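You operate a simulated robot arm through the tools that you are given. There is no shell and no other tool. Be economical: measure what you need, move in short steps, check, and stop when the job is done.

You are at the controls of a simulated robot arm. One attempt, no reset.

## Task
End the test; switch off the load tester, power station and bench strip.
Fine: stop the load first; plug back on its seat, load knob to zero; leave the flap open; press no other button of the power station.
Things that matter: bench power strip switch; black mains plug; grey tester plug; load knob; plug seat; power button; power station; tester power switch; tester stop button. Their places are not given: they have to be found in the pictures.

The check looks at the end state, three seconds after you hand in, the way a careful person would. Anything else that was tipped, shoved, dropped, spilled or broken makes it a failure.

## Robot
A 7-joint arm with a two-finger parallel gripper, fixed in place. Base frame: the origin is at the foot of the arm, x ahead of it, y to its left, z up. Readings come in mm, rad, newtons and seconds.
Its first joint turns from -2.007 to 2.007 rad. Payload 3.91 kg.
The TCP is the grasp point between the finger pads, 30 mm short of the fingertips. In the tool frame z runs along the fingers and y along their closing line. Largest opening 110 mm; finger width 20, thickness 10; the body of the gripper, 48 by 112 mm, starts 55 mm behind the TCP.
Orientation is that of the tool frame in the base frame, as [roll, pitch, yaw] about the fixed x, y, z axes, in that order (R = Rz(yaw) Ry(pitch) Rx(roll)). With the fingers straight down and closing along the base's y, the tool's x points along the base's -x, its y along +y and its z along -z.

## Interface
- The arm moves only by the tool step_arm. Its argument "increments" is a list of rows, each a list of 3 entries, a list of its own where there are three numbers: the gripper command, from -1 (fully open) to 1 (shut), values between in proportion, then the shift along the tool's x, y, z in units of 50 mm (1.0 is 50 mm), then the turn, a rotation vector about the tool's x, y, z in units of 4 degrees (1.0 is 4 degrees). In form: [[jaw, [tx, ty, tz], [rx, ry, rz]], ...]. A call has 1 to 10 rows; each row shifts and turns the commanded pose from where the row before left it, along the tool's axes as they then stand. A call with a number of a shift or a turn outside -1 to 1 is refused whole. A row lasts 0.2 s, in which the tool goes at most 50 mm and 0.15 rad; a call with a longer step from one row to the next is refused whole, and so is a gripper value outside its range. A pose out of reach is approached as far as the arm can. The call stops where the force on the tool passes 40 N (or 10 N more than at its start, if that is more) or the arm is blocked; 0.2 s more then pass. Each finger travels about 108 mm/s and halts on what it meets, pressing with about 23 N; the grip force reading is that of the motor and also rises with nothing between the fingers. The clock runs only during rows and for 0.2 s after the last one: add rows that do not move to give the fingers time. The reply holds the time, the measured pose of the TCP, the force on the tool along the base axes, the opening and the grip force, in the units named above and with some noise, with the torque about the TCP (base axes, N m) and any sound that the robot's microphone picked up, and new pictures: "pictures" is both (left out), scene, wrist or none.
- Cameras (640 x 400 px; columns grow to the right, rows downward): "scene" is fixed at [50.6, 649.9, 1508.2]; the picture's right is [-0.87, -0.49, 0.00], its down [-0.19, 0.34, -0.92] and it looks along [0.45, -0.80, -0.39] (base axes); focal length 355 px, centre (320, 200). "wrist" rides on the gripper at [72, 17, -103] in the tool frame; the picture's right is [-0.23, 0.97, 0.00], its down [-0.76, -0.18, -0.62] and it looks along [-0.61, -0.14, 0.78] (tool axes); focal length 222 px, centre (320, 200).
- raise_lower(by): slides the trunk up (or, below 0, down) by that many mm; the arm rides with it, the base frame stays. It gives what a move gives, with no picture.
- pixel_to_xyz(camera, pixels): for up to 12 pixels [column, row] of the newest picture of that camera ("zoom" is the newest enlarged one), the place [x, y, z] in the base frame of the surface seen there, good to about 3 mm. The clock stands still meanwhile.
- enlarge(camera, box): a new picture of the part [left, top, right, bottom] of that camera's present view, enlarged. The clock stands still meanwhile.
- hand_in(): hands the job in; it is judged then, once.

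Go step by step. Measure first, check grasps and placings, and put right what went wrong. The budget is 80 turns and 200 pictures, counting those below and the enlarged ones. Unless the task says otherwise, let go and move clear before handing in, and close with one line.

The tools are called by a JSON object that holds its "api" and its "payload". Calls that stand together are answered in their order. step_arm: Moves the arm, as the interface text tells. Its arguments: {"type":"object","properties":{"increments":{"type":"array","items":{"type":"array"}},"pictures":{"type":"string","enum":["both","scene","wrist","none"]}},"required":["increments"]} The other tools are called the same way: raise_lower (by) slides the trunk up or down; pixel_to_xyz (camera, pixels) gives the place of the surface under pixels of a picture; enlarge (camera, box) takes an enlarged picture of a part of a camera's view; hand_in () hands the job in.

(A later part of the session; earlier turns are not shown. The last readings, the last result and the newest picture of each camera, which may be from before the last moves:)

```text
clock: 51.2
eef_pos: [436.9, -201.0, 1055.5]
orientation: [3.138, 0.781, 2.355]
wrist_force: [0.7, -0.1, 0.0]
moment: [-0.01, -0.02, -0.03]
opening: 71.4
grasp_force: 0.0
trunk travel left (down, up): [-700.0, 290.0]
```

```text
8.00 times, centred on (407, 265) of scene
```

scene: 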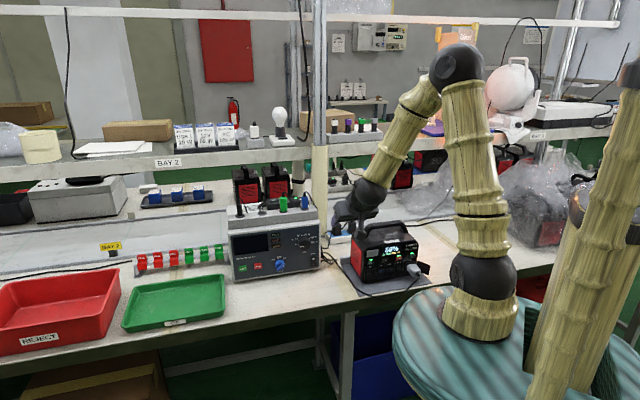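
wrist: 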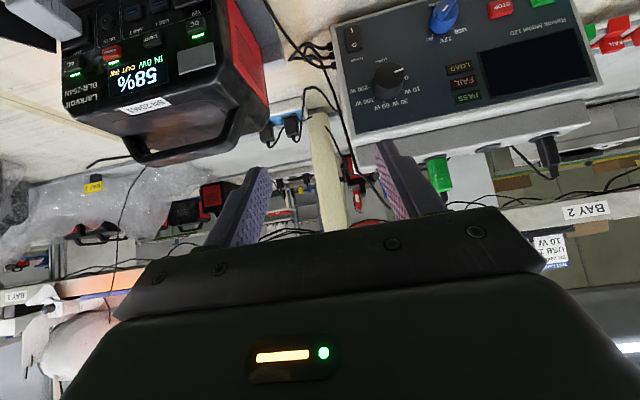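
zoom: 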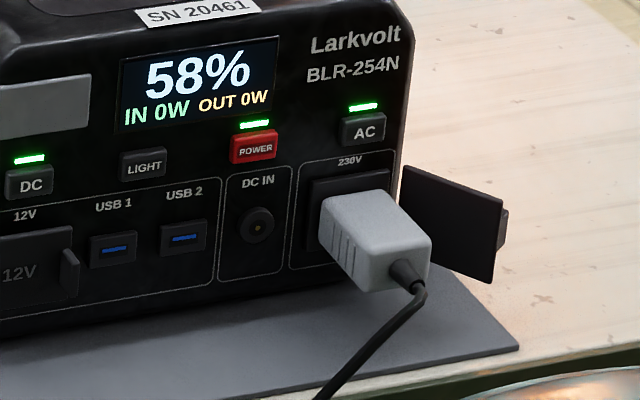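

{"api": "pixel_to_xyz", "payload": {"camera": "zoom", "pixels": [[355, 215], [325, 225], [395, 245], [430, 240], [365, 270], [368, 288], [405, 272], [398, 200], [420, 215], [490, 270], [410, 180], [255, 148]]}}

{"api": "pixel_to_xyz", "payload": {"camera": "zoom", "pixels": [[365, 130], [255, 125], [143, 165], [30, 180], [280, 190], [290, 300], [340, 195], [500, 210], [440, 260], [385, 222], [420, 248], [320, 250]]}}

```text
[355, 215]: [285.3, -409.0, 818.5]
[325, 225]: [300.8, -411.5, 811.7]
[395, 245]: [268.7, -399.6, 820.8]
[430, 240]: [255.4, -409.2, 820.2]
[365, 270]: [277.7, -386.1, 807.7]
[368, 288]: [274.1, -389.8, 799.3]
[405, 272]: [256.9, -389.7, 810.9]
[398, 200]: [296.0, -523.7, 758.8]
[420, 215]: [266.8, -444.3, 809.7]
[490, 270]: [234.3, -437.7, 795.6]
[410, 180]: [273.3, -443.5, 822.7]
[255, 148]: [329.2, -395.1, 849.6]
```

```text
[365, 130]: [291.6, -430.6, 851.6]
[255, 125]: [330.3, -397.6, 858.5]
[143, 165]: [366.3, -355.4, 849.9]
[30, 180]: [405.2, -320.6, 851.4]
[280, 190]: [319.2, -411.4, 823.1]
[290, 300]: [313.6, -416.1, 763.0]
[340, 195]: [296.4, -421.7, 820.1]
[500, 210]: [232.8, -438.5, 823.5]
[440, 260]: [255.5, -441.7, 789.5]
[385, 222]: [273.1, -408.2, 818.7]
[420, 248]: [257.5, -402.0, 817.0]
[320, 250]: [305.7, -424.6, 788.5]
```

The plug body spans l≈-77 to -109, z≈796 to 820, with its rear at about n=-466. The open flap is on its right. Before choosing the grasp angle I'll check the seat's surroundings.

{"api": "enlarge", "payload": {"camera": "wrist", "box": [380, 90, 600, 230]}}

{"api": "enlarge", "payload": {"camera": "scene", "box": [225, 185, 325, 245]}}

```text
2.86 times, centred on (490, 160) of wrist
```

zoom: 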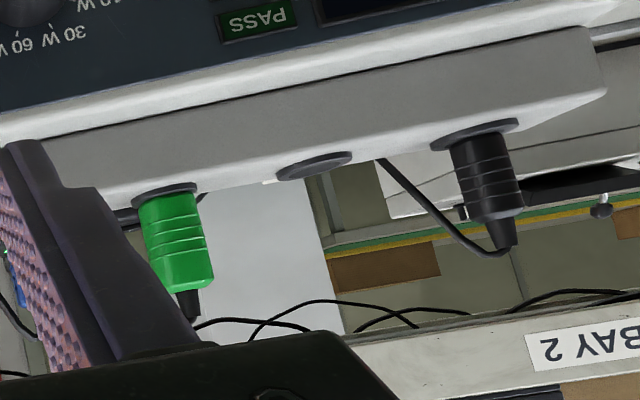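

```text
6.40 times, centred on (275, 215) of scene
```

zoom: 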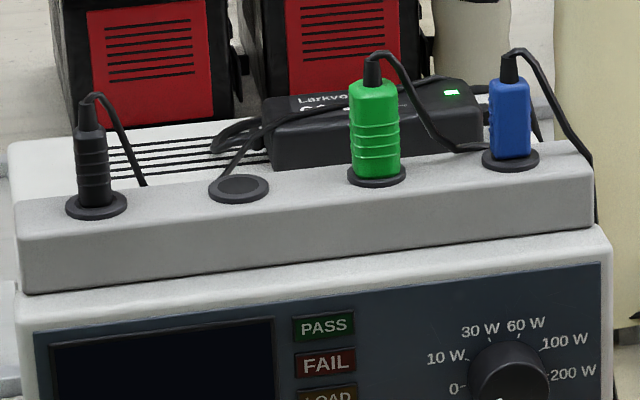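

{"api": "pixel_to_xyz", "payload": {"camera": "zoom", "pixels": [[240, 187], [208, 187], [270, 187], [240, 175], [240, 200], [95, 205], [376, 176], [300, 120], [300, 150], [375, 82], [230, 165], [180, 215]]}}

{"api": "pixel_to_xyz", "payload": {"camera": "zoom", "pixels": [[90, 130], [90, 105], [350, 165], [352, 110], [398, 110], [270, 110], [270, 155], [440, 100], [340, 205], [240, 145], [150, 190], [460, 140]]}}

```text
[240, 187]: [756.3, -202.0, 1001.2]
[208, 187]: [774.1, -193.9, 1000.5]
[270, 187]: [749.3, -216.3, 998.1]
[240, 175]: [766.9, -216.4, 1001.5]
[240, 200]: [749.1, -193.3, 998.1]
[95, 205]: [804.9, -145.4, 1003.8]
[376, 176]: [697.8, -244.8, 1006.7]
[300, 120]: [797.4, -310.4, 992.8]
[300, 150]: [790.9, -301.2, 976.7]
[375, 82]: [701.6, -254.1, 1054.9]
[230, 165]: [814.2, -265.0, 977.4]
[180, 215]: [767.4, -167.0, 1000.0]
```

```text
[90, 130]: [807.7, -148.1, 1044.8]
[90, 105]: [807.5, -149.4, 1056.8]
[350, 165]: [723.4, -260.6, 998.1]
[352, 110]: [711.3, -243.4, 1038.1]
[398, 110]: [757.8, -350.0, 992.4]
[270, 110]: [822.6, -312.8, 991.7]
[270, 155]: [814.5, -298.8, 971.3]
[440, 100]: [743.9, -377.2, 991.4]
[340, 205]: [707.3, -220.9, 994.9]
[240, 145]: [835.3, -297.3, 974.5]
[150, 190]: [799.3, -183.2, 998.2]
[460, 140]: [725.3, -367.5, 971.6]
```

The riser top is at z≈999 and nothing behind the seat is taller. The neighbouring seats are 70 mm away. I'll grasp the plug with the tool 75° down, then roll it 180° to seat it.

{"api": "step_arm", "payload": {"increments": [[0.27, [0, 0, 0], [0, 1, 0]], [0.27, [0, 0, 0], [0, 1, 0]], [0.27, [0, 0, 0], [0, 1, 0]], [0.27, [0, 0, 0], [0, 1, 0]], [0.27, [0, 0, 0], [0, 1, 0]], [0.27, [0, 0, 0], [0, 1, 0]], [0.27, [0, 0, 0], [0, 1, 0]], [0.27, [0, 0, 0], [0, 0.57, 0]]], "pictures": "none"}}

{"api": "step_arm", "payload": {"increments": [[0.27, [0.173, -0.742, 0.412], [0, 0, 0]], [0.27, [0.173, -0.742, 0.412], [0, 0, 0]], [0.27, [0.173, -0.742, 0.412], [0, 0, 0]], [0.27, [0.173, -0.742, 0.412], [0, 0, 0]], [0.27, [0.173, -0.742, 0.412], [0, 0, 0]], [0.27, [0.173, -0.742, 0.412], [0, 0, 0]], [0.27, [0.173, -0.742, 0.412], [0, 0, 0]], [0.27, [0, 0, 0], [0, 0, 0]]], "pictures": "both"}}

```text
clock: 53.0
eef_pos: [435.4, -199.2, 1055.0]
orientation: [3.137, 0.251, 2.357]
wrist_force: [-0.2, 0.0, 0.4]
moment: [0.03, 0.0, 0.0]
opening: 40.1
grasp_force: 0.0
trunk travel left (down, up): [-700.0, 290.0]
```

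```text
clock: 54.8
eef_pos: [235.2, -365.7, 901.5]
orientation: [3.139, 0.254, 2.357]
wrist_force: [0.6, 0.4, 0.4]
moment: [-0.03, 0.02, -0.02]
opening: 40.3
grasp_force: 0.2
trunk travel left (down, up): [-700.0, 290.0]
```

scene: 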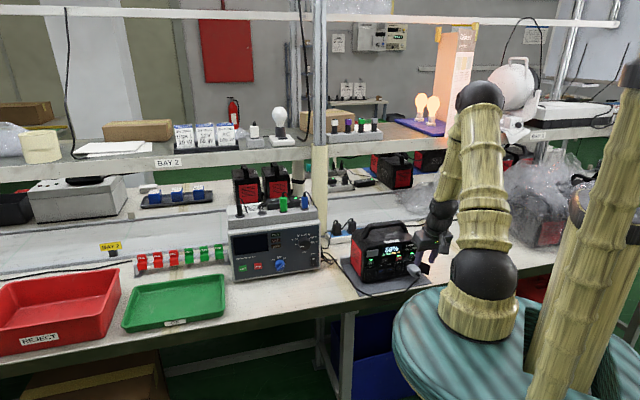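
wrist: 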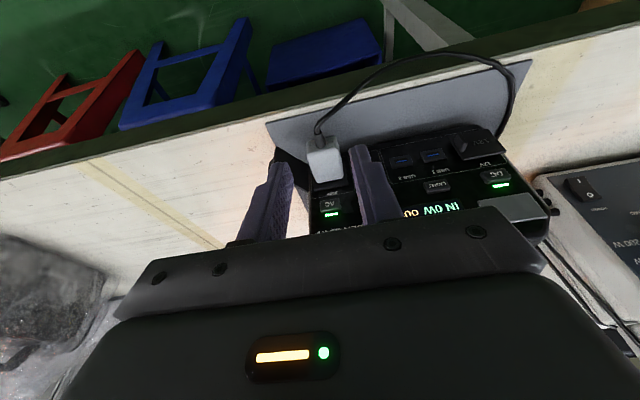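

The plug (323,158) is in the wrist view between the fingers. I'll measure it precisely.

{"api": "enlarge", "payload": {"camera": "wrist", "box": [260, 110, 400, 220]}}

```text
3.64 times, centred on (330, 165) of wrist
```

zoom: 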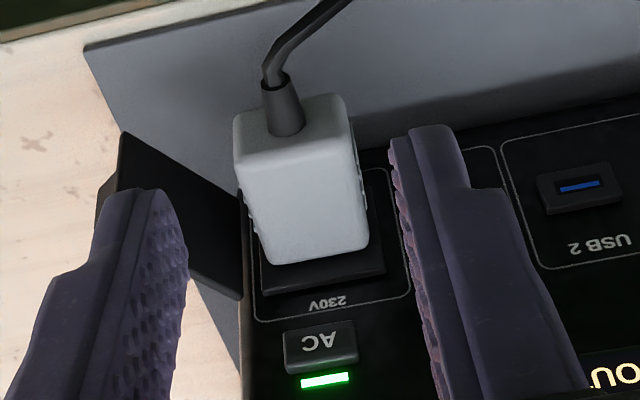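

{"api": "pixel_to_xyz", "payload": {"camera": "zoom", "pixels": [[295, 175], [240, 160], [340, 148], [272, 258], [365, 245], [310, 210], [300, 130], [330, 120], [125, 140], [235, 290], [360, 180], [250, 120]]}}

```text
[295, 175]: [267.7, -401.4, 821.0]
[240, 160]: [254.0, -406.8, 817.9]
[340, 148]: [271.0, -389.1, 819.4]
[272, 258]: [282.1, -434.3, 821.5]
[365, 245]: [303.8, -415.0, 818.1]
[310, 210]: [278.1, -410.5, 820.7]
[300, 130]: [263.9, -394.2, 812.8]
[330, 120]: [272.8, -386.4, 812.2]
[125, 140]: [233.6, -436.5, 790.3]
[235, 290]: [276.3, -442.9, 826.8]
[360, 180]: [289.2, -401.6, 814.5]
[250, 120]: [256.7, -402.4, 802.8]
```

The plug is centred at l=-94, is 28 mm wide, and spans n=-508 to -466 with its top at z=821. I'll move above it first.

{"api": "step_arm", "payload": {"increments": [[0.27, [-0.438, -0.017, 0.382], [0, 0, 0]], [0.27, [-0.438, -0.017, 0.382], [0, 0, 0]], [0.27, [0, 0, 0], [0, 0, 0]]], "pictures": "both"}}

{"api": "enlarge", "payload": {"camera": "wrist", "box": [220, 90, 440, 230]}}

```text
clock: 55.6
eef_pos: [270.5, -405.1, 872.4]
orientation: [3.14, 0.251, 2.358]
wrist_force: [0.7, -0.3, -0.1]
moment: [0.02, -0.03, -0.01]
opening: 40.3
grasp_force: 0.1
trunk travel left (down, up): [-700.0, 290.0]
```

scene: 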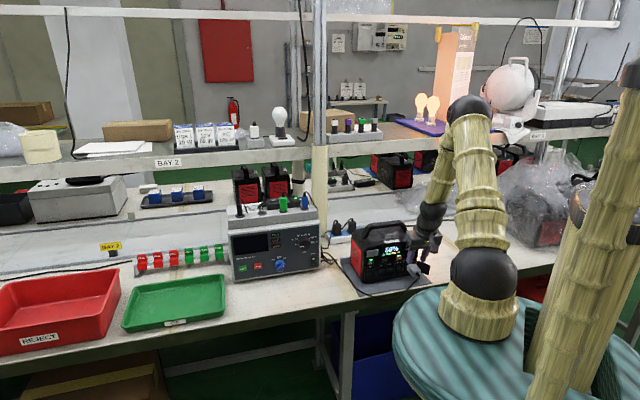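
wrist: 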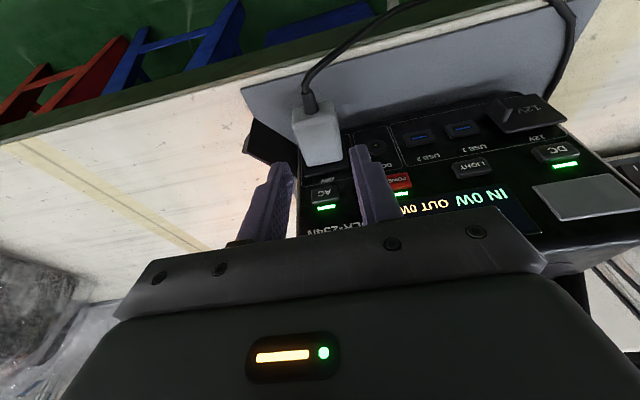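

```text
2.86 times, centred on (330, 160) of wrist
```

zoom: 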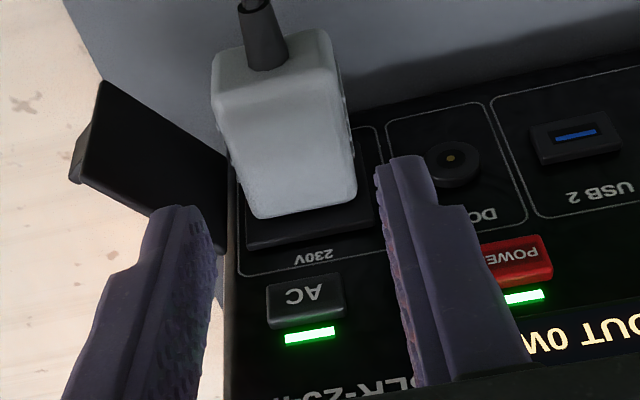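

The position is right (l=-95, n=-478). I'll descend 63 mm around the plug.

{"api": "step_arm", "payload": {"increments": [[0.27, [0.105, 0.007, 0.407], [0, 0, 0]], [0.27, [0.105, 0.007, 0.407], [0, 0, 0]], [0.27, [0.105, 0.007, 0.407], [0, 0, 0]], [0.27, [0, 0, 0], [0, 0, 0]]], "pictures": "wrist"}}

```text
clock: 56.6
eef_pos: [272.4, -403.4, 811.4]
orientation: [3.14, 0.252, 2.356]
wrist_force: [0.0, -0.5, -1.0]
moment: [-0.02, -0.01, 0.02]
opening: 40.0
grasp_force: 0.1
trunk travel left (down, up): [-700.0, 290.0]
```

wrist: 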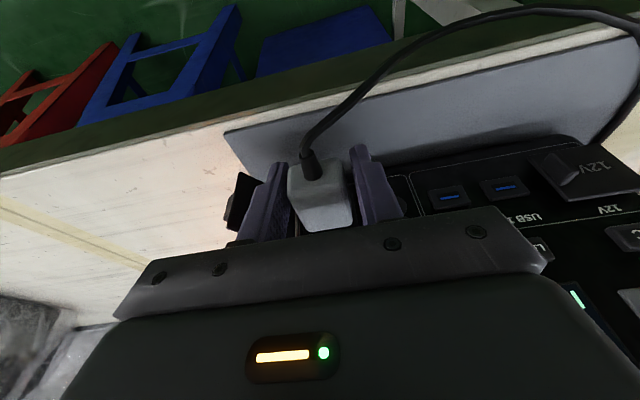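

The fingers straddle the plug without contact. I'll close on it.

{"api": "step_arm", "payload": {"increments": [[0.6, [0, 0, 0], [0, 0, 0]], [1, [0, 0, 0], [0, 0, 0]], [1, [0, 0, 0], [0, 0, 0]]], "pictures": "none"}}

```text
clock: 57.4
eef_pos: [271.9, -405.2, 810.8]
orientation: [3.14, 0.249, 2.357]
wrist_force: [-4.4, -5.9, -3.2]
moment: [-0.02, 0.05, -0.06]
opening: 31.5
grasp_force: 23.1
trunk travel left (down, up): [-700.0, 290.0]
```

The plug is gripped at 31.5 mm. I'll pull it straight out along the face normal.

{"api": "step_arm", "payload": {"increments": [[1, [0.0968, -0.02, -0.025], [0, 0, 0]], [1, [0.0968, 0, -0.025], [0, 0, 0]], [1, [0.0968, 0, -0.025], [0, 0, 0]], [1, [0.0968, 0, -0.025], [0, 0, 0]], [1, [0.1936, 0, -0.05], [0, 0, 0]], [1, [0.1936, 0, -0.05], [0, 0, 0]], [1, [0.1936, 0, -0.05], [0, 0, 0]]], "pictures": "both"}}

```text
clock: 59.0
eef_pos: [235.0, -368.0, 810.3]
orientation: [3.14, 0.252, 2.356]
wrist_force: [0.6, 0.5, -0.1]
moment: [0.02, 0.03, -0.03]
opening: 31.3
grasp_force: 23.0
trunk travel left (down, up): [-700.0, 290.0]
```

scene: 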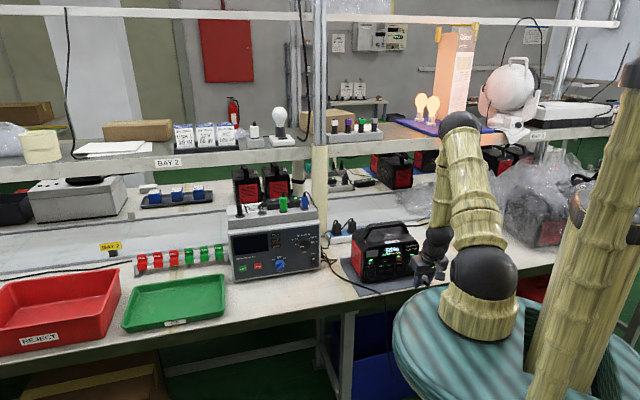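
wrist: 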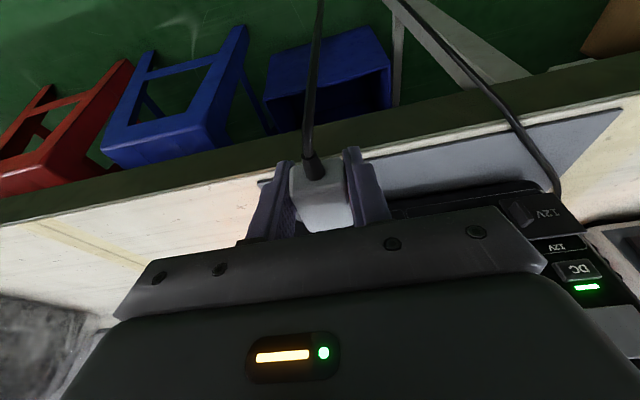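

The plug is out (31 mm, no residual force). Before carrying it I'll check the shelf edge above the tester.

{"api": "pixel_to_xyz", "payload": {"camera": "scene", "pixels": [[220, 157], [265, 153], [300, 150], [318, 160], [316, 200], [350, 140]]}}

{"api": "step_arm", "payload": {"increments": [[1, [0, 0, -0.9], [0, 0, 0]], [1, [0, 0, -0.9], [0, 0, 0]], [1, [0, 0, -0.9], [0, 0, 0]], [1, [0, 0, -0.9], [0, 0, 0]], [1, [0, 0, -0.7], [0, 0, 0]]], "pictures": "none"}}

```text
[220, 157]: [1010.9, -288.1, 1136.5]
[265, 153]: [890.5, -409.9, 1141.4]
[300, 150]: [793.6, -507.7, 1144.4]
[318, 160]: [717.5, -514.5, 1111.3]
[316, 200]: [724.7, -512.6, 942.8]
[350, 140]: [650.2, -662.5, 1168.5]
```

```text
clock: 60.2
eef_pos: [196.2, -329.9, 1020.0]
orientation: [3.139, 0.251, 2.357]
wrist_force: [-0.3, 0.1, -0.4]
moment: [-0.01, -0.01, -0.01]
opening: 0.1
grasp_force: 23.0
trunk travel left (down, up): [-700.0, 290.0]
```

The opening reads 0, so the plug has slipped out of the jaws. I'll find where it went.

{"api": "step_arm", "payload": {"increments": [[1, [0, 0, 0], [0, 0, 0]]], "pictures": "both"}}

{"api": "enlarge", "payload": {"camera": "scene", "box": [300, 200, 460, 320]}}

```text
clock: 60.6
eef_pos: [195.6, -331.7, 1018.6]
orientation: [3.14, 0.252, 2.355]
wrist_force: [-0.3, 0.2, 0.5]
moment: [-0.01, -0.03, 0.0]
opening: 0.1
grasp_force: 23.6
trunk travel left (down, up): [-700.0, 290.0]
```

scene: 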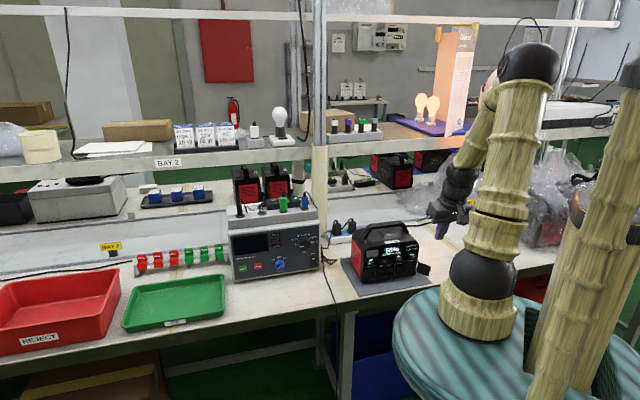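
wrist: 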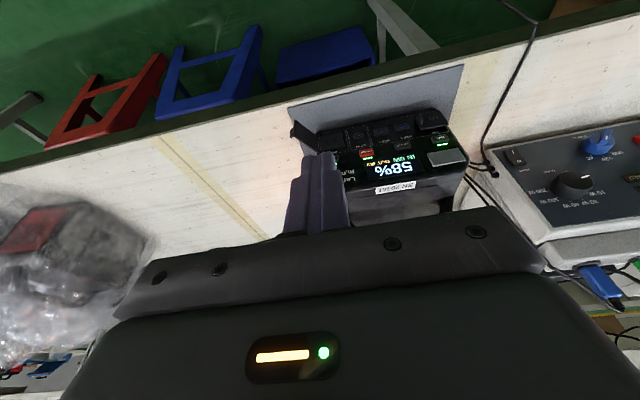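

```text
3.33 times, centred on (380, 260) of scene
```

zoom: 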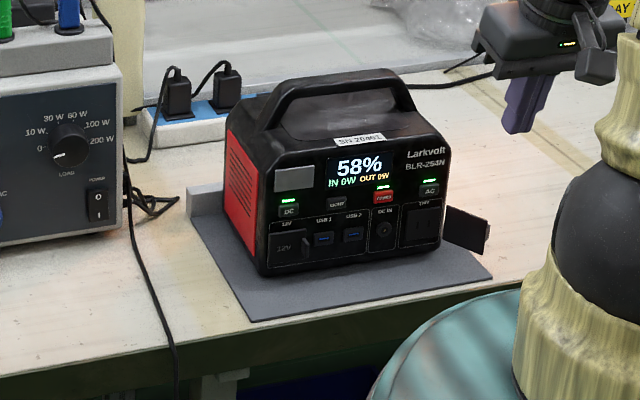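

The plug appears to hang over the bench front by its cord (zoom 175,370). I'll look below the edge.

{"api": "enlarge", "payload": {"camera": "scene", "box": [270, 250, 410, 400]}}

{"api": "enlarge", "payload": {"camera": "wrist", "box": [420, 0, 600, 180]}}

```text
2.67 times, centred on (340, 325) of scene
```

zoom: 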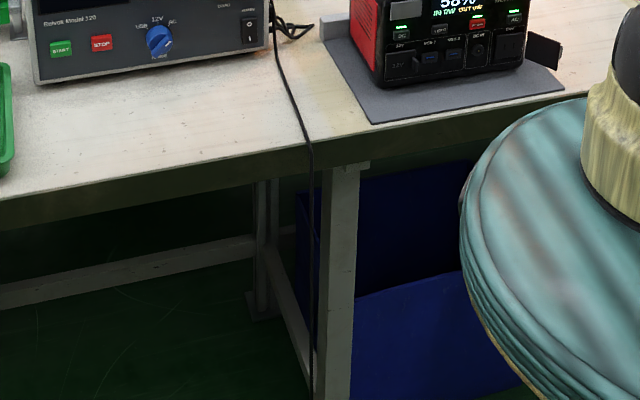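

```text
2.22 times, centred on (510, 90) of wrist
```

zoom: 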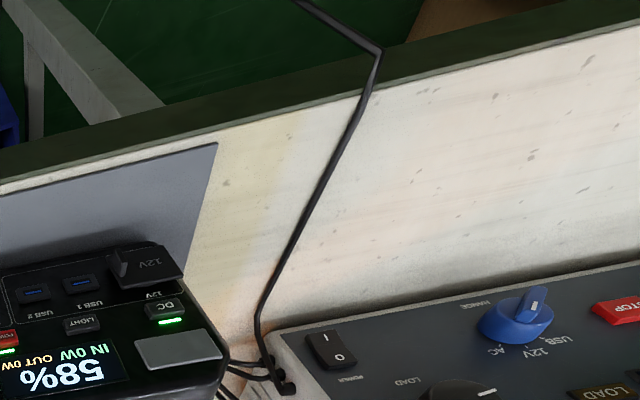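

The cord runs over the bench edge and down. I'll measure its path.

{"api": "pixel_to_xyz", "payload": {"camera": "zoom", "pixels": [[378, 52], [340, 30], [305, 4], [342, 150], [265, 310], [150, 140], [500, 90]]}}

{"api": "pixel_to_xyz", "payload": {"camera": "scene", "pixels": [[334, 305], [333, 340], [333, 370], [334, 395], [333, 299], [328, 283]]}}

```text
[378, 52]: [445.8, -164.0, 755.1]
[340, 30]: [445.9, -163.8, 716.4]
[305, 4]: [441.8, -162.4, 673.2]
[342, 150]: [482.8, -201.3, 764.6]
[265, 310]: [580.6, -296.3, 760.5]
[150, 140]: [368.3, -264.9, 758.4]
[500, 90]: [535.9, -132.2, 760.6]
```

```text
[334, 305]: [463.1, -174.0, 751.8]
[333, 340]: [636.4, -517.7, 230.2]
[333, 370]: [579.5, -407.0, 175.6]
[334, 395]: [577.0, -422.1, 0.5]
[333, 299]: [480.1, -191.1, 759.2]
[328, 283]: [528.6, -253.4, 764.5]
```

The cord drops vertically at (446,-163). I'll move the wrist camera out in front of the bench edge to look down along it.

{"api": "step_arm", "payload": {"increments": [[1, [0.315, 0.843, 0.273], [0, 0, 0]], [1, [0.315, 0.843, 0.273], [0, 0, 0]], [1, [0.315, 0.843, 0.273], [0, 0, 0]], [1, [0.315, 0.843, 0.273], [0, 0, 0]], [1, [0.315, 0.843, 0.273], [0, 0, 0]], [1, [0.315, 0.843, 0.273], [0, 0, 0]], [1, [0.315, 0.843, 0.273], [0, 0, 0]], [1, [0, 0, 0], [0, 0, 0]]], "pictures": "both"}}

```text
clock: 62.4
eef_pos: [384.0, -99.4, 909.5]
orientation: [3.14, 0.252, 2.355]
wrist_force: [0.3, -0.2, -0.1]
moment: [-0.02, 0.0, -0.01]
opening: 0.2
grasp_force: 23.1
out of reach, approached as far as the arm can: row 2, 3, 4, 5
trunk travel left (down, up): [-700.0, 290.0]
```

scene: 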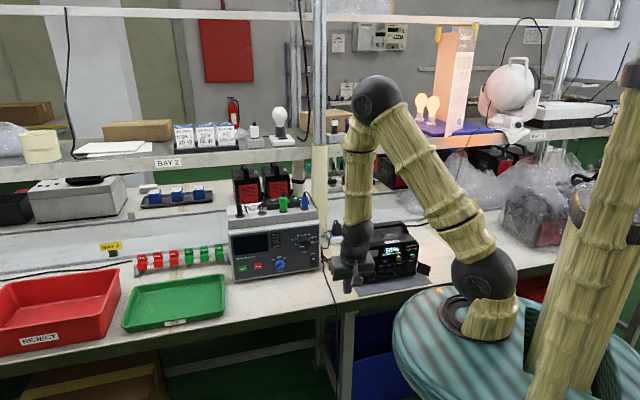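
wrist: 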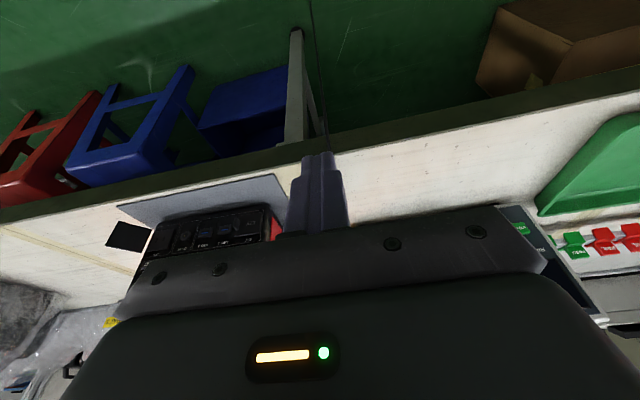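

The cord continues up out of the view near (310,0), so I'll tilt the camera down more.

{"api": "step_arm", "payload": {"increments": [[1, [0, 0, 0], [0, 1, 0]], [1, [0, 0, 0], [0, 1, 0]], [1, [0, 0, 0], [0, 1, 0]], [1, [0, 0, 0], [0, 1, 0]], [1, [0, 0, 0], [0, 1, 0]], [1, [0, 0, 0], [0, 1, 0]], [1, [0, 0, 0], [0, 1, 0]], [1, [0, 0, 0], [0, 1, 0]]], "pictures": "wrist"}}

```text
clock: 64.2
eef_pos: [382.3, -101.5, 909.2]
orientation: [3.138, -0.308, 2.359]
wrist_force: [-0.5, -0.2, -0.1]
moment: [-0.03, -0.01, 0.04]
opening: 0.2
grasp_force: 22.9
trunk travel left (down, up): [-700.0, 290.0]
```

wrist: 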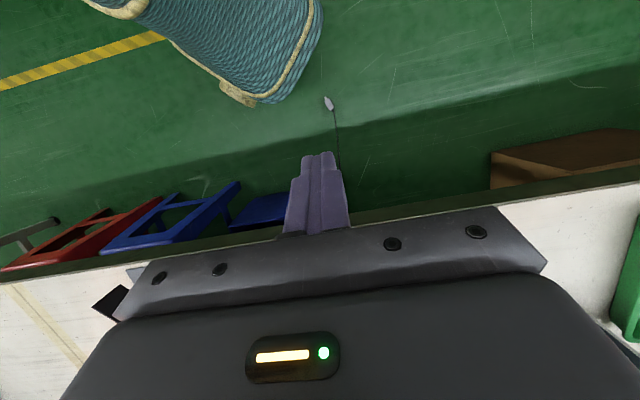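

{"api": "enlarge", "payload": {"camera": "wrist", "box": [290, 80, 370, 180]}}

{"api": "pixel_to_xyz", "payload": {"camera": "wrist", "pixels": [[329, 104], [327, 99], [331, 109], [334, 118], [336, 140], [310, 90], [250, 100]]}}

```text
4.00 times, centred on (330, 130) of wrist
```

zoom: 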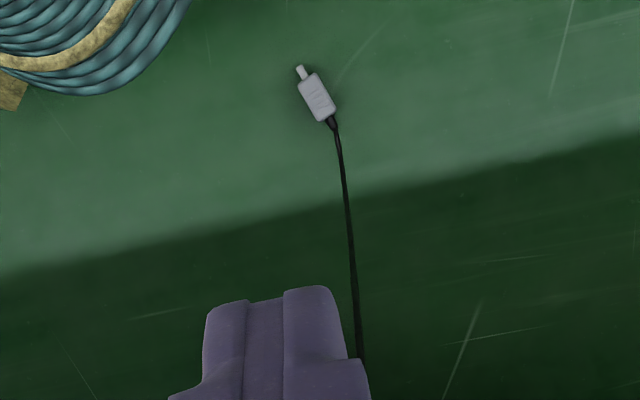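

```text
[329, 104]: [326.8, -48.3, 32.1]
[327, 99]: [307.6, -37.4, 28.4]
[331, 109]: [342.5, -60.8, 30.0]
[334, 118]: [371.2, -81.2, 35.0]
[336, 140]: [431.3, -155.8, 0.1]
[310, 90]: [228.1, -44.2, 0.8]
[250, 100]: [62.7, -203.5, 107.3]
```

The plug is lying on the floor at (327,-48,30), about 165 mm in front of the bench edge, and the trunk can lower 700 mm. First I'll check where the elbow and shoulder are relative to the bench edge.

{"api": "pixel_to_xyz", "payload": {"camera": "scene", "pixels": [[480, 275], [378, 100], [355, 240], [440, 180], [480, 320], [430, 330], [340, 330], [360, 270]]}}

{"api": "pixel_to_xyz", "payload": {"camera": "wrist", "pixels": [[200, 205], [440, 205], [270, 95], [240, 60], [320, 20], [300, 60], [600, 170], [245, 195]]}}

```text
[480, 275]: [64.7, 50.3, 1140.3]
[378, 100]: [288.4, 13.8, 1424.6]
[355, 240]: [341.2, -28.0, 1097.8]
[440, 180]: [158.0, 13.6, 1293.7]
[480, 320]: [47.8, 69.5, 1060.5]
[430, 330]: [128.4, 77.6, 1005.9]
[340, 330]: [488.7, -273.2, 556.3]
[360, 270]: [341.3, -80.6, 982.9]
```

```text
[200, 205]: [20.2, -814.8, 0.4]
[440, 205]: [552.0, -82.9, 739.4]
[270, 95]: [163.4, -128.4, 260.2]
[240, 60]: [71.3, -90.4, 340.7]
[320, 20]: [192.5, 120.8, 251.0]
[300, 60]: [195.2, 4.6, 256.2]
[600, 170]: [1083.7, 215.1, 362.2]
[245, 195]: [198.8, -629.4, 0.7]
```

Lowering is feasible if the tool stays in front of the edge. I'll shift the TCP over the plug first, then lower the trunk in stages.

{"api": "step_arm", "payload": {"increments": [[0, [0.677, 0, 0.215], [0, 0, 0]], [0, [0.677, 0, 0.215], [0, 0, 0]], [0, [0, 0, 0], [0, 0, 0]]], "pictures": "scene"}}

{"api": "raise_lower", "payload": {"by": -400}}

{"api": "step_arm", "payload": {"increments": [[0, [0, 0, 0], [0, 0, 0]]], "pictures": "both"}}

```text
clock: 65.0
eef_pos: [330.8, -51.2, 908.3]
orientation: [3.14, -0.306, 2.357]
wrist_force: [1.1, 0.0, 0.0]
moment: [0.02, 0.0, 0.01]
opening: 54.8
grasp_force: 0.0
trunk travel left (down, up): [-700.0, 290.0]
```

scene: 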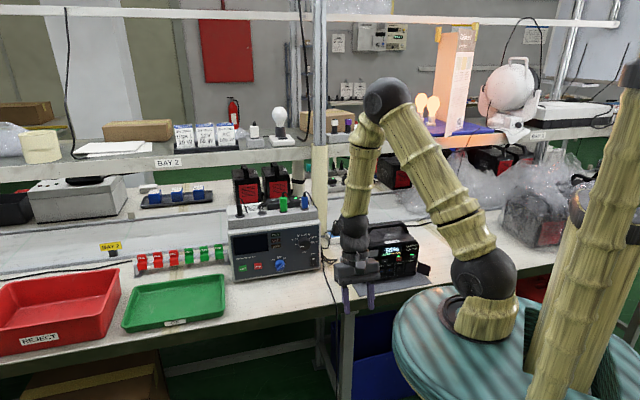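

```text
clock: 68.8
eef_pos: [331.5, -51.0, 509.5]
orientation: [3.139, -0.308, 2.358]
wrist_force: [0.0, -0.6, -0.1]
moment: [0.02, 0.0, -0.02]
opening: 55.3
grasp_force: 0.0
trunk travel left (down, up): [-300.0, 690.0]
```

```text
clock: 69.2
eef_pos: [331.0, -50.2, 508.7]
orientation: [3.14, -0.306, 2.359]
wrist_force: [0.0, 0.8, -1.1]
moment: [0.0, -0.02, -0.02]
opening: 54.8
grasp_force: 0.1
trunk travel left (down, up): [-300.0, 690.0]
```

scene: 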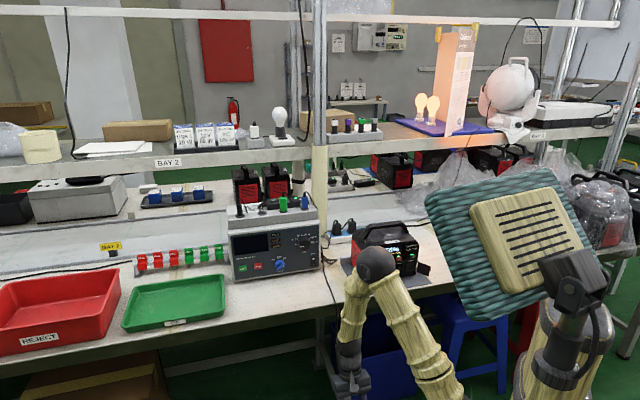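
wrist: 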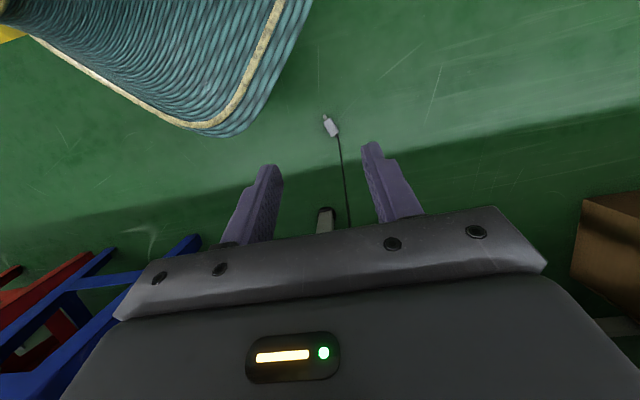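

It came down clear and the plug is in view at (331,126). I'll lower another 270.

{"api": "raise_lower", "payload": {"by": -290}}

{"api": "step_arm", "payload": {"increments": [[0, [0, 0, 0], [0, 0, 0]]], "pictures": "wrist"}}

{"api": "enlarge", "payload": {"camera": "wrist", "box": [270, 80, 390, 180]}}

```text
clock: 72.1
eef_pos: [331.8, -52.0, 219.1]
orientation: [3.139, -0.307, 2.357]
wrist_force: [0.5, 0.1, 0.5]
moment: [-0.01, 0.0, -0.03]
opening: 55.0
grasp_force: 0.1
trunk travel left (down, up): [-10.0, 980.0]
```

```text
clock: 72.5
eef_pos: [331.0, -52.4, 218.8]
orientation: [3.141, -0.307, 2.356]
wrist_force: [-0.1, 0.4, 0.4]
moment: [0.0, 0.03, 0.05]
opening: 54.9
grasp_force: 0.0
trunk travel left (down, up): [-10.0, 980.0]
```

wrist: 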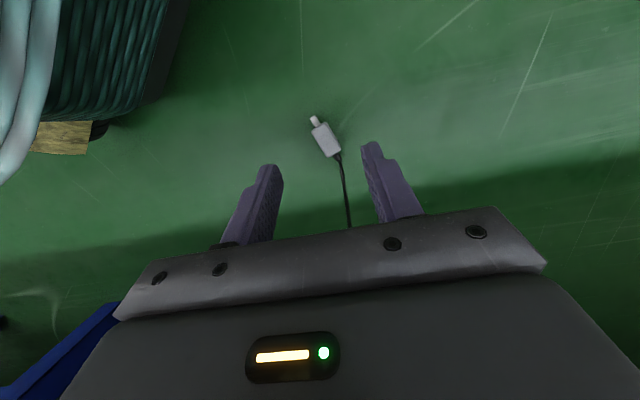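

```text
4.00 times, centred on (330, 130) of wrist
```

zoom: 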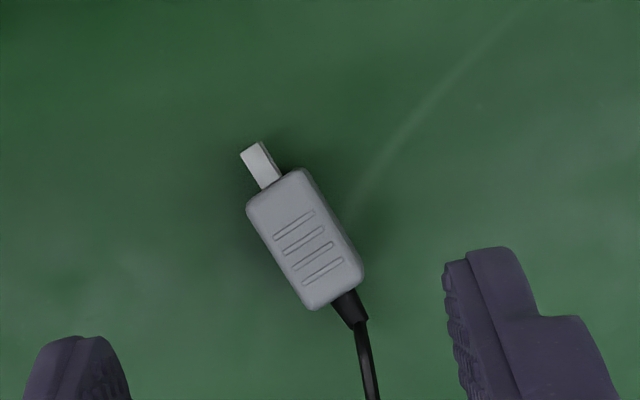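

The plug lies with its ribbed side up and pins toward the robot. I'll measure its corners.

{"api": "pixel_to_xyz", "payload": {"camera": "zoom", "pixels": [[305, 240], [250, 205], [300, 172], [312, 305], [360, 270], [260, 165], [350, 305], [370, 380], [275, 188], [336, 287], [450, 150]]}}

```text
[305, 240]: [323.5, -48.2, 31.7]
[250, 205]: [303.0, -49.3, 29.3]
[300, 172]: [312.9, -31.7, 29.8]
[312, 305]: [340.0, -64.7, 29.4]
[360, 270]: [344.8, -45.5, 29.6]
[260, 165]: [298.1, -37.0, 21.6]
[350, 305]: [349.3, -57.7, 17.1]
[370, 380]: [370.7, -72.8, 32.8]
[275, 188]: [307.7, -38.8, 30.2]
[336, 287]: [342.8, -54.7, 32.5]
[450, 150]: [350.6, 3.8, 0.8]
```

The plug axis azimuth is about 156°, centred at (325,-48,15). I'll yaw the tool 21° to match and lower to z≈90.

{"api": "step_arm", "payload": {"increments": [[0, [0, 0, 0], [0.265, 0, -0.834]], [0, [0, 0, 0], [0.265, 0, -0.834]], [0, [0, 0, 0], [0.265, 0, -0.834]], [0, [0, 0, 0], [0.265, 0, -0.834]], [0, [0, 0, 0], [0.265, 0, -0.834]], [0, [0, 0, 0], [0.265, 0, -0.834]], [0, [-0.26, 0, 0.82], [0, 0, 0]], [0, [-0.26, 0, 0.82], [0, 0, 0]], [0, [-0.26, 0, 0.82], [0, 0, 0]], [0, [0, 0, 0], [0, 0, 0]]], "pictures": "wrist"}}

{"api": "enlarge", "payload": {"camera": "wrist", "box": [230, 80, 430, 240]}}

```text
clock: 74.7
eef_pos: [332.1, -49.9, 90.2]
orientation: [3.14, -0.306, 2.723]
wrist_force: [0.3, 0.2, -0.7]
moment: [0.0, -0.01, 0.01]
opening: 55.3
grasp_force: 0.0
trunk travel left (down, up): [-10.0, 980.0]
```

wrist: 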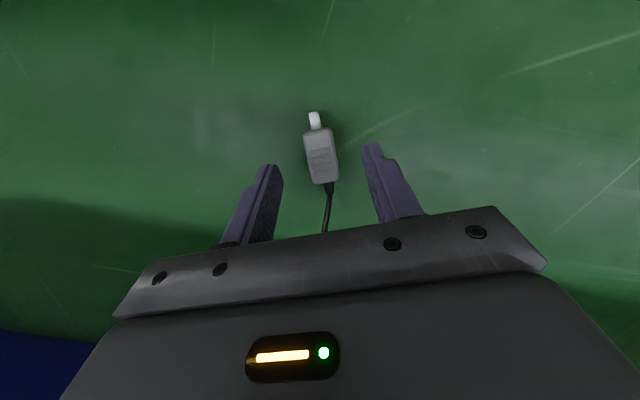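

```text
2.50 times, centred on (330, 160) of wrist
```

zoom: 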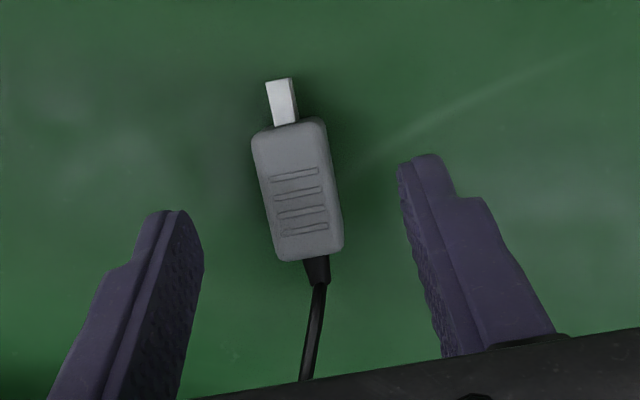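

{"api": "pixel_to_xyz", "payload": {"camera": "zoom", "pixels": [[290, 135], [312, 250], [253, 140], [325, 125], [285, 258], [342, 248], [297, 190], [280, 85]]}}

```text
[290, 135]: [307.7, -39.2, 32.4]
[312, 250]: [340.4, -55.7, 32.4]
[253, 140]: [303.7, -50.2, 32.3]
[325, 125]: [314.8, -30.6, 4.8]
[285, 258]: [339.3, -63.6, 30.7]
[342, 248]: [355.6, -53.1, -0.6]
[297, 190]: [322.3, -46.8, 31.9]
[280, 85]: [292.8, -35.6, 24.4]
```

Aligned. I'll go down to z≈38 and close.

{"api": "step_arm", "payload": {"increments": [[0, [-0.143, 0, 0.5], [0, 0, 0]], [0, [-0.143, 0, 0.5], [0, 0, 0]], [0, [0, 0, 0], [0, 0, 0]], [0.5, [0, 0, 0], [0, 0, 0]], [1, [0, 0, 0], [0, 0, 0]], [1, [0, 0, 0], [0, 0, 0]], [1, [0, 0, 0], [0, 0, 0]]], "pictures": "wrist"}}

{"api": "enlarge", "payload": {"camera": "wrist", "box": [230, 80, 430, 240]}}

```text
clock: 76.3
eef_pos: [328.9, -49.0, 38.3]
orientation: [3.14, -0.305, 2.724]
wrist_force: [0.4, -0.8, 0.5]
moment: [-0.01, 0.02, -0.01]
opening: 23.3
grasp_force: 22.6
trunk travel left (down, up): [-10.0, 980.0]
```

wrist: 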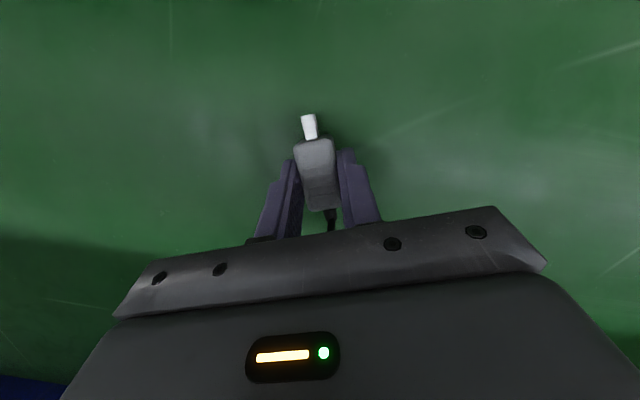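

```text
2.50 times, centred on (330, 160) of wrist
```

zoom: 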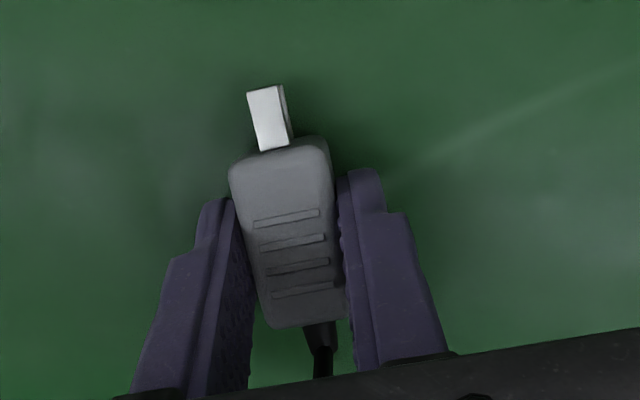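

The grip is good (23.3 mm). I'll lift gently with the trunk and check it holds.

{"api": "raise_lower", "payload": {"by": 60}}

{"api": "raise_lower", "payload": {"by": 300}}

{"api": "step_arm", "payload": {"increments": [[1, [0, 0, 0], [0, 0, 0]]], "pictures": "wrist"}}

```text
clock: 77.3
eef_pos: [329.0, -49.4, 99.1]
orientation: [3.141, -0.303, 2.724]
wrist_force: [0.3, -0.1, -0.5]
moment: [-0.01, -0.04, -0.02]
opening: 23.4
grasp_force: 23.3
trunk travel left (down, up): [-70.0, 920.0]
```

```text
clock: 80.3
eef_pos: [330.0, -48.1, 397.6]
orientation: [3.14, -0.305, 2.723]
wrist_force: [0.7, -0.4, 0.7]
moment: [-0.04, 0.03, 0.0]
opening: 23.1
grasp_force: 23.2
trunk travel left (down, up): [-370.0, 620.0]
```

```text
clock: 80.7
eef_pos: [330.0, -48.7, 398.7]
orientation: [3.139, -0.304, 2.725]
wrist_force: [0.3, -0.6, -0.9]
moment: [0.01, 0.0, 0.0]
opening: 23.1
grasp_force: 22.2
trunk travel left (down, up): [-370.0, 620.0]
```

wrist: 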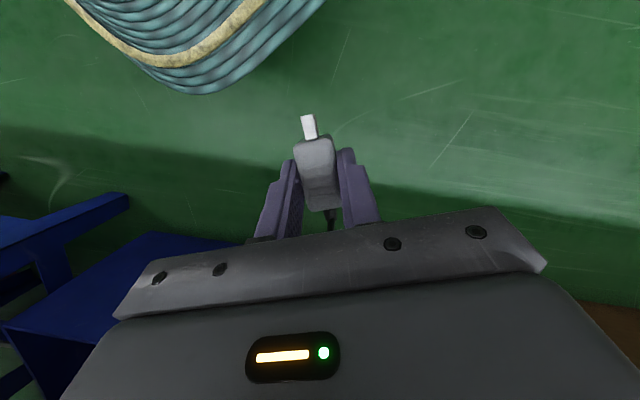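

The plug is secure. I'll raise with the trunk to bring it above the bench.

{"api": "raise_lower", "payload": {"by": 300}}

{"api": "raise_lower", "payload": {"by": 270}}

{"api": "step_arm", "payload": {"increments": [[1, [0, 0, 0], [0, 0, 0]]], "pictures": "both"}}

```text
clock: 83.7
eef_pos: [330.7, -49.1, 699.0]
orientation: [3.141, -0.306, 2.725]
wrist_force: [0.2, 0.0, -0.5]
moment: [-0.02, 0.04, 0.02]
opening: 23.2
grasp_force: 22.8
trunk travel left (down, up): [-670.0, 320.0]
```

```text
clock: 86.5
eef_pos: [330.6, -50.0, 968.6]
orientation: [3.14, -0.307, 2.724]
wrist_force: [0.0, 0.5, -0.3]
moment: [0.01, 0.0, 0.0]
opening: 23.1
grasp_force: 23.0
trunk travel left (down, up): [-940.0, 50.0]
```

```text
clock: 86.9
eef_pos: [330.0, -48.8, 968.0]
orientation: [3.14, -0.306, 2.725]
wrist_force: [0.0, -0.8, -0.1]
moment: [-0.03, 0.02, -0.03]
opening: 23.3
grasp_force: 22.7
trunk travel left (down, up): [-940.0, 50.0]
```

scene: 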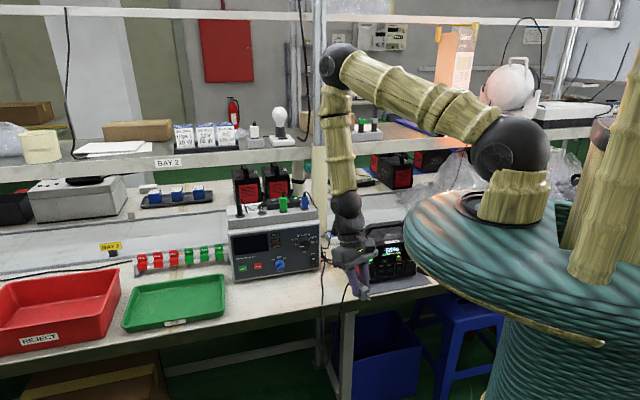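
wrist: 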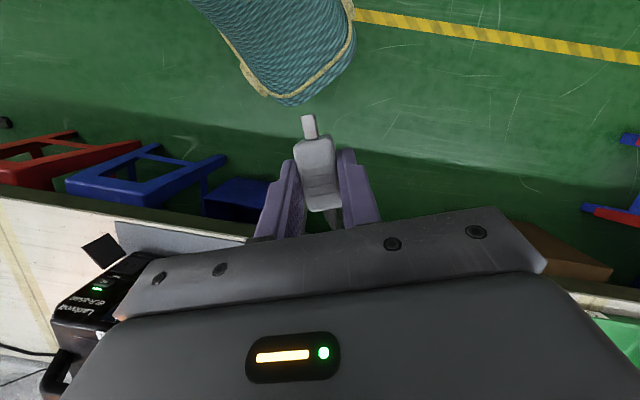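

The plug is still held. I'll move out over the bench in front of the tester, then pitch the tool up so the pins point down.

{"api": "step_arm", "payload": {"increments": [[1, [-0.433, 0.074, -0.43], [0, 0, 0]], [1, [-0.433, 0.074, -0.43], [0, 0, 0]], [1, [-0.433, 0.074, -0.43], [0, 0, 0]], [1, [-0.433, 0.074, -0.43], [0, 0, 0]], [1, [-0.433, 0.074, -0.43], [0, 0, 0]], [1, [-0.433, 0.074, -0.43], [0, 0, 0]], [1, [-0.433, 0.074, -0.43], [0, 0, 0]], [1, [-0.433, 0.074, -0.43], [0, 0, 0]]], "pictures": "none"}}

{"api": "step_arm", "payload": {"increments": [[1, [0, 0, 0], [0, -1, 0]], [1, [0, 0, 0], [0, -1, 0]], [1, [0, 0, 0], [0, -1, 0]], [1, [0, 0, 0], [0, -1, 0]], [1, [0, 0, 0], [0, -1, 0]], [1, [0, 0, 0], [0, -1, 0]], [1, [0, 0, 0], [0, -1, 0]], [1, [0, 0, 0], [0, -1, 0]], [1, [0, 0, 0], [0, -1, 0]], [1, [0, 0, 0], [0, -1, 0]]], "pictures": "none"}}

{"api": "step_arm", "payload": {"increments": [[1, [0, 0, 0], [0, -1, 0]], [1, [0, 0, 0], [0, -1, 0]], [1, [0, 0, 0], [0, -1, 0]], [1, [0, 0, 0], [0, -1, 0]], [1, [0, 0, 0], [0, -1, 0]], [1, [0, 0, 0], [0, -1, 0]], [1, [0, 0, 0], [0, -1, 0]], [1, [0, 0, 0], [0, -1, 0]], [1, [0, 0, 0], [0, -1, 0]], [1, [0, 0, 0], [0, -1, 0]]], "pictures": "both"}}

```text
clock: 88.7
eef_pos: [540.9, -111.1, 1079.5]
orientation: [3.141, -0.307, 2.725]
wrist_force: [-0.6, 0.1, -1.4]
moment: [-0.02, 0.04, 0.01]
opening: 23.3
grasp_force: 22.6
trunk travel left (down, up): [-940.0, 50.0]
```

```text
clock: 90.9
eef_pos: [540.3, -108.3, 1080.6]
orientation: [3.14, 0.394, 2.726]
wrist_force: [0.2, -0.6, 0.3]
moment: [0.04, 0.02, 0.0]
opening: 23.2
grasp_force: 23.1
trunk travel left (down, up): [-940.0, 50.0]
```

```text
clock: 93.1
eef_pos: [539.7, -108.1, 1080.7]
orientation: [3.139, 1.09, 2.724]
wrist_force: [-0.6, -0.3, -0.5]
moment: [-0.01, 0.0, 0.03]
opening: 23.1
grasp_force: 22.9
trunk travel left (down, up): [-940.0, 50.0]
```

scene: 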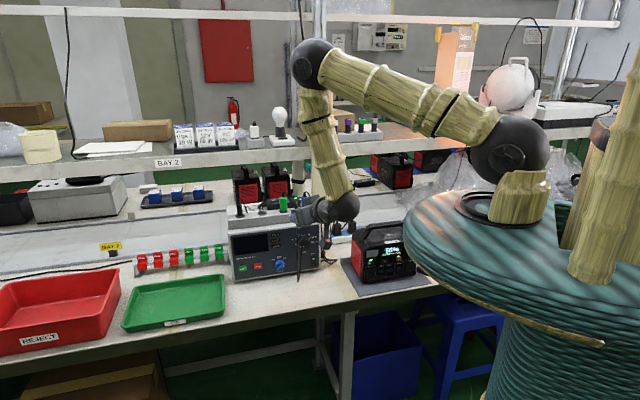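
wrist: 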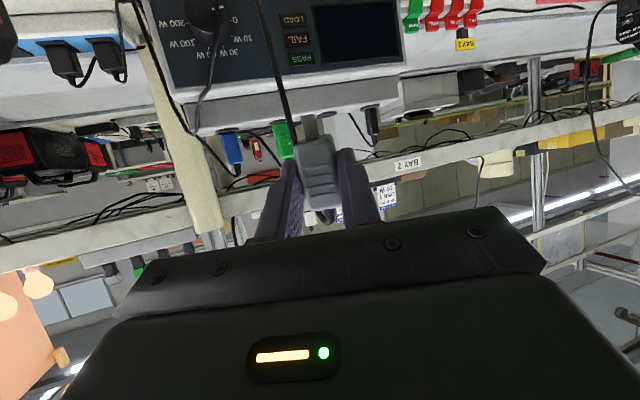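

{"api": "step_arm", "payload": {"increments": [[1, [0, 0, 0], [0, -1, 0]], [1, [0, 0, 0], [0, -1, 0]], [1, [0, 0, 0], [0, -0.5, 0]], [1, [0, 0, 0], [0.834, 0, 0.265]], [1, [0, 0, 0], [0.834, 0, 0.265]], [1, [0, 0, 0], [0.834, 0, 0.265]], [1, [0, 0, 0], [0.834, 0, 0.265]], [1, [0, 0, 0], [0.834, 0, 0.265]], [1, [0, 0, 0], [0.834, 0, 0.265]], [1, [0, 0, 0], [0, 0, 0]]], "pictures": "both"}}

{"api": "enlarge", "payload": {"camera": "wrist", "box": [220, 60, 440, 220]}}

{"api": "enlarge", "payload": {"camera": "scene", "box": [230, 170, 370, 280]}}

```text
clock: 95.3
eef_pos: [540.4, -109.9, 1079.7]
orientation: [3.136, 1.263, 2.351]
wrist_force: [-0.6, 0.4, -0.6]
moment: [0.01, 0.01, 0.0]
opening: 23.5
grasp_force: 23.4
trunk travel left (down, up): [-940.0, 50.0]
```

scene: 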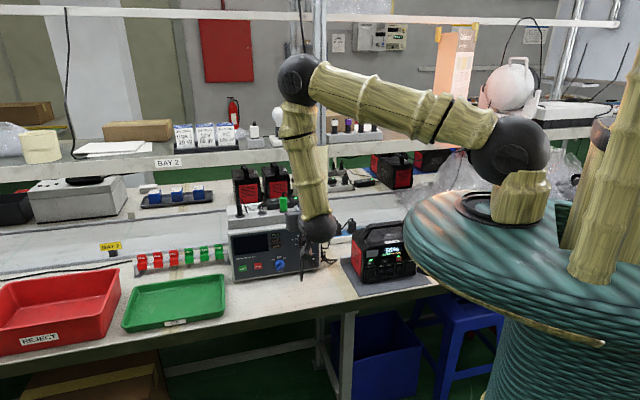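
wrist: 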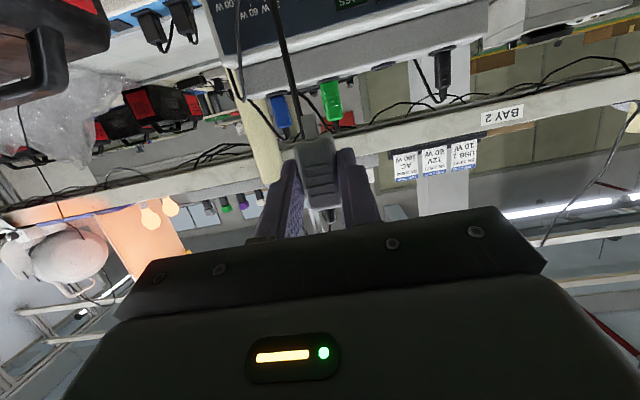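

```text
2.50 times, centred on (330, 140) of wrist
```

zoom: 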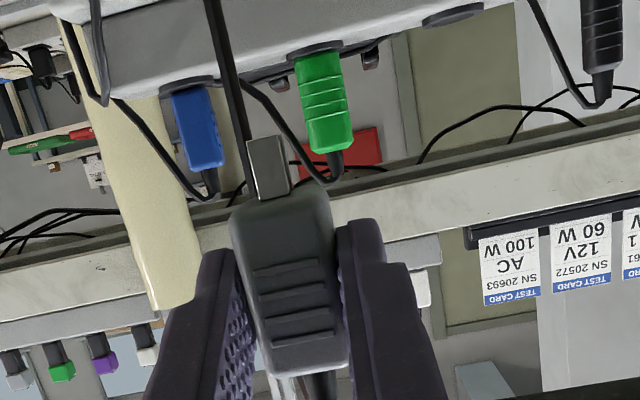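

```text
3.64 times, centred on (300, 225) of scene
```

zoom: 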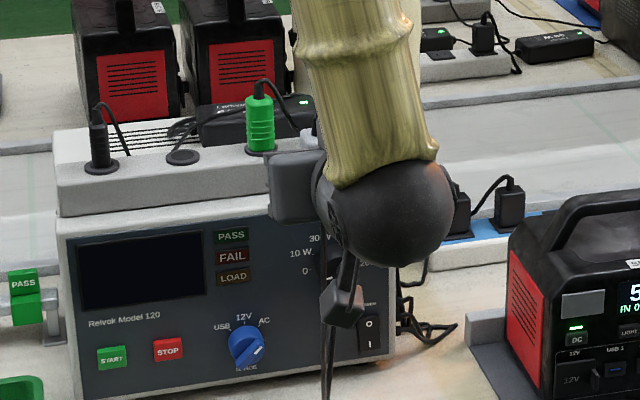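

I'll measure the held plug's geometry and the seat again.

{"api": "enlarge", "payload": {"camera": "wrist", "box": [240, 60, 420, 220]}}

{"api": "pixel_to_xyz", "payload": {"camera": "wrist", "pixels": [[306, 116], [309, 137], [295, 143], [329, 137], [316, 170], [308, 204], [336, 203], [382, 65], [371, 69], [395, 62], [330, 78]]}}

```text
2.50 times, centred on (330, 140) of wrist
```

zoom: 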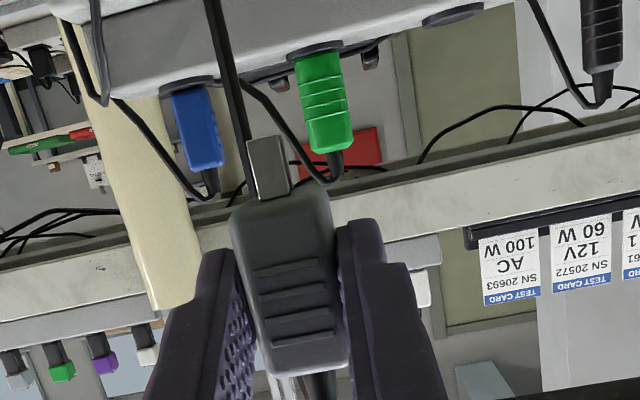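

```text
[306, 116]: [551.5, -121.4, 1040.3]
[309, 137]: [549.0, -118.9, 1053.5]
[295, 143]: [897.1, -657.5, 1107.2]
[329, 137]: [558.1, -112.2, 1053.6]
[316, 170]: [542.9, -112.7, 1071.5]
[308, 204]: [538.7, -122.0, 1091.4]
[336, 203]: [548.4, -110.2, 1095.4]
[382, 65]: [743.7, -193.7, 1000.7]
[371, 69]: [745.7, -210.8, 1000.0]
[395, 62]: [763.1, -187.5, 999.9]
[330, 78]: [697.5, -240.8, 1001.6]
```

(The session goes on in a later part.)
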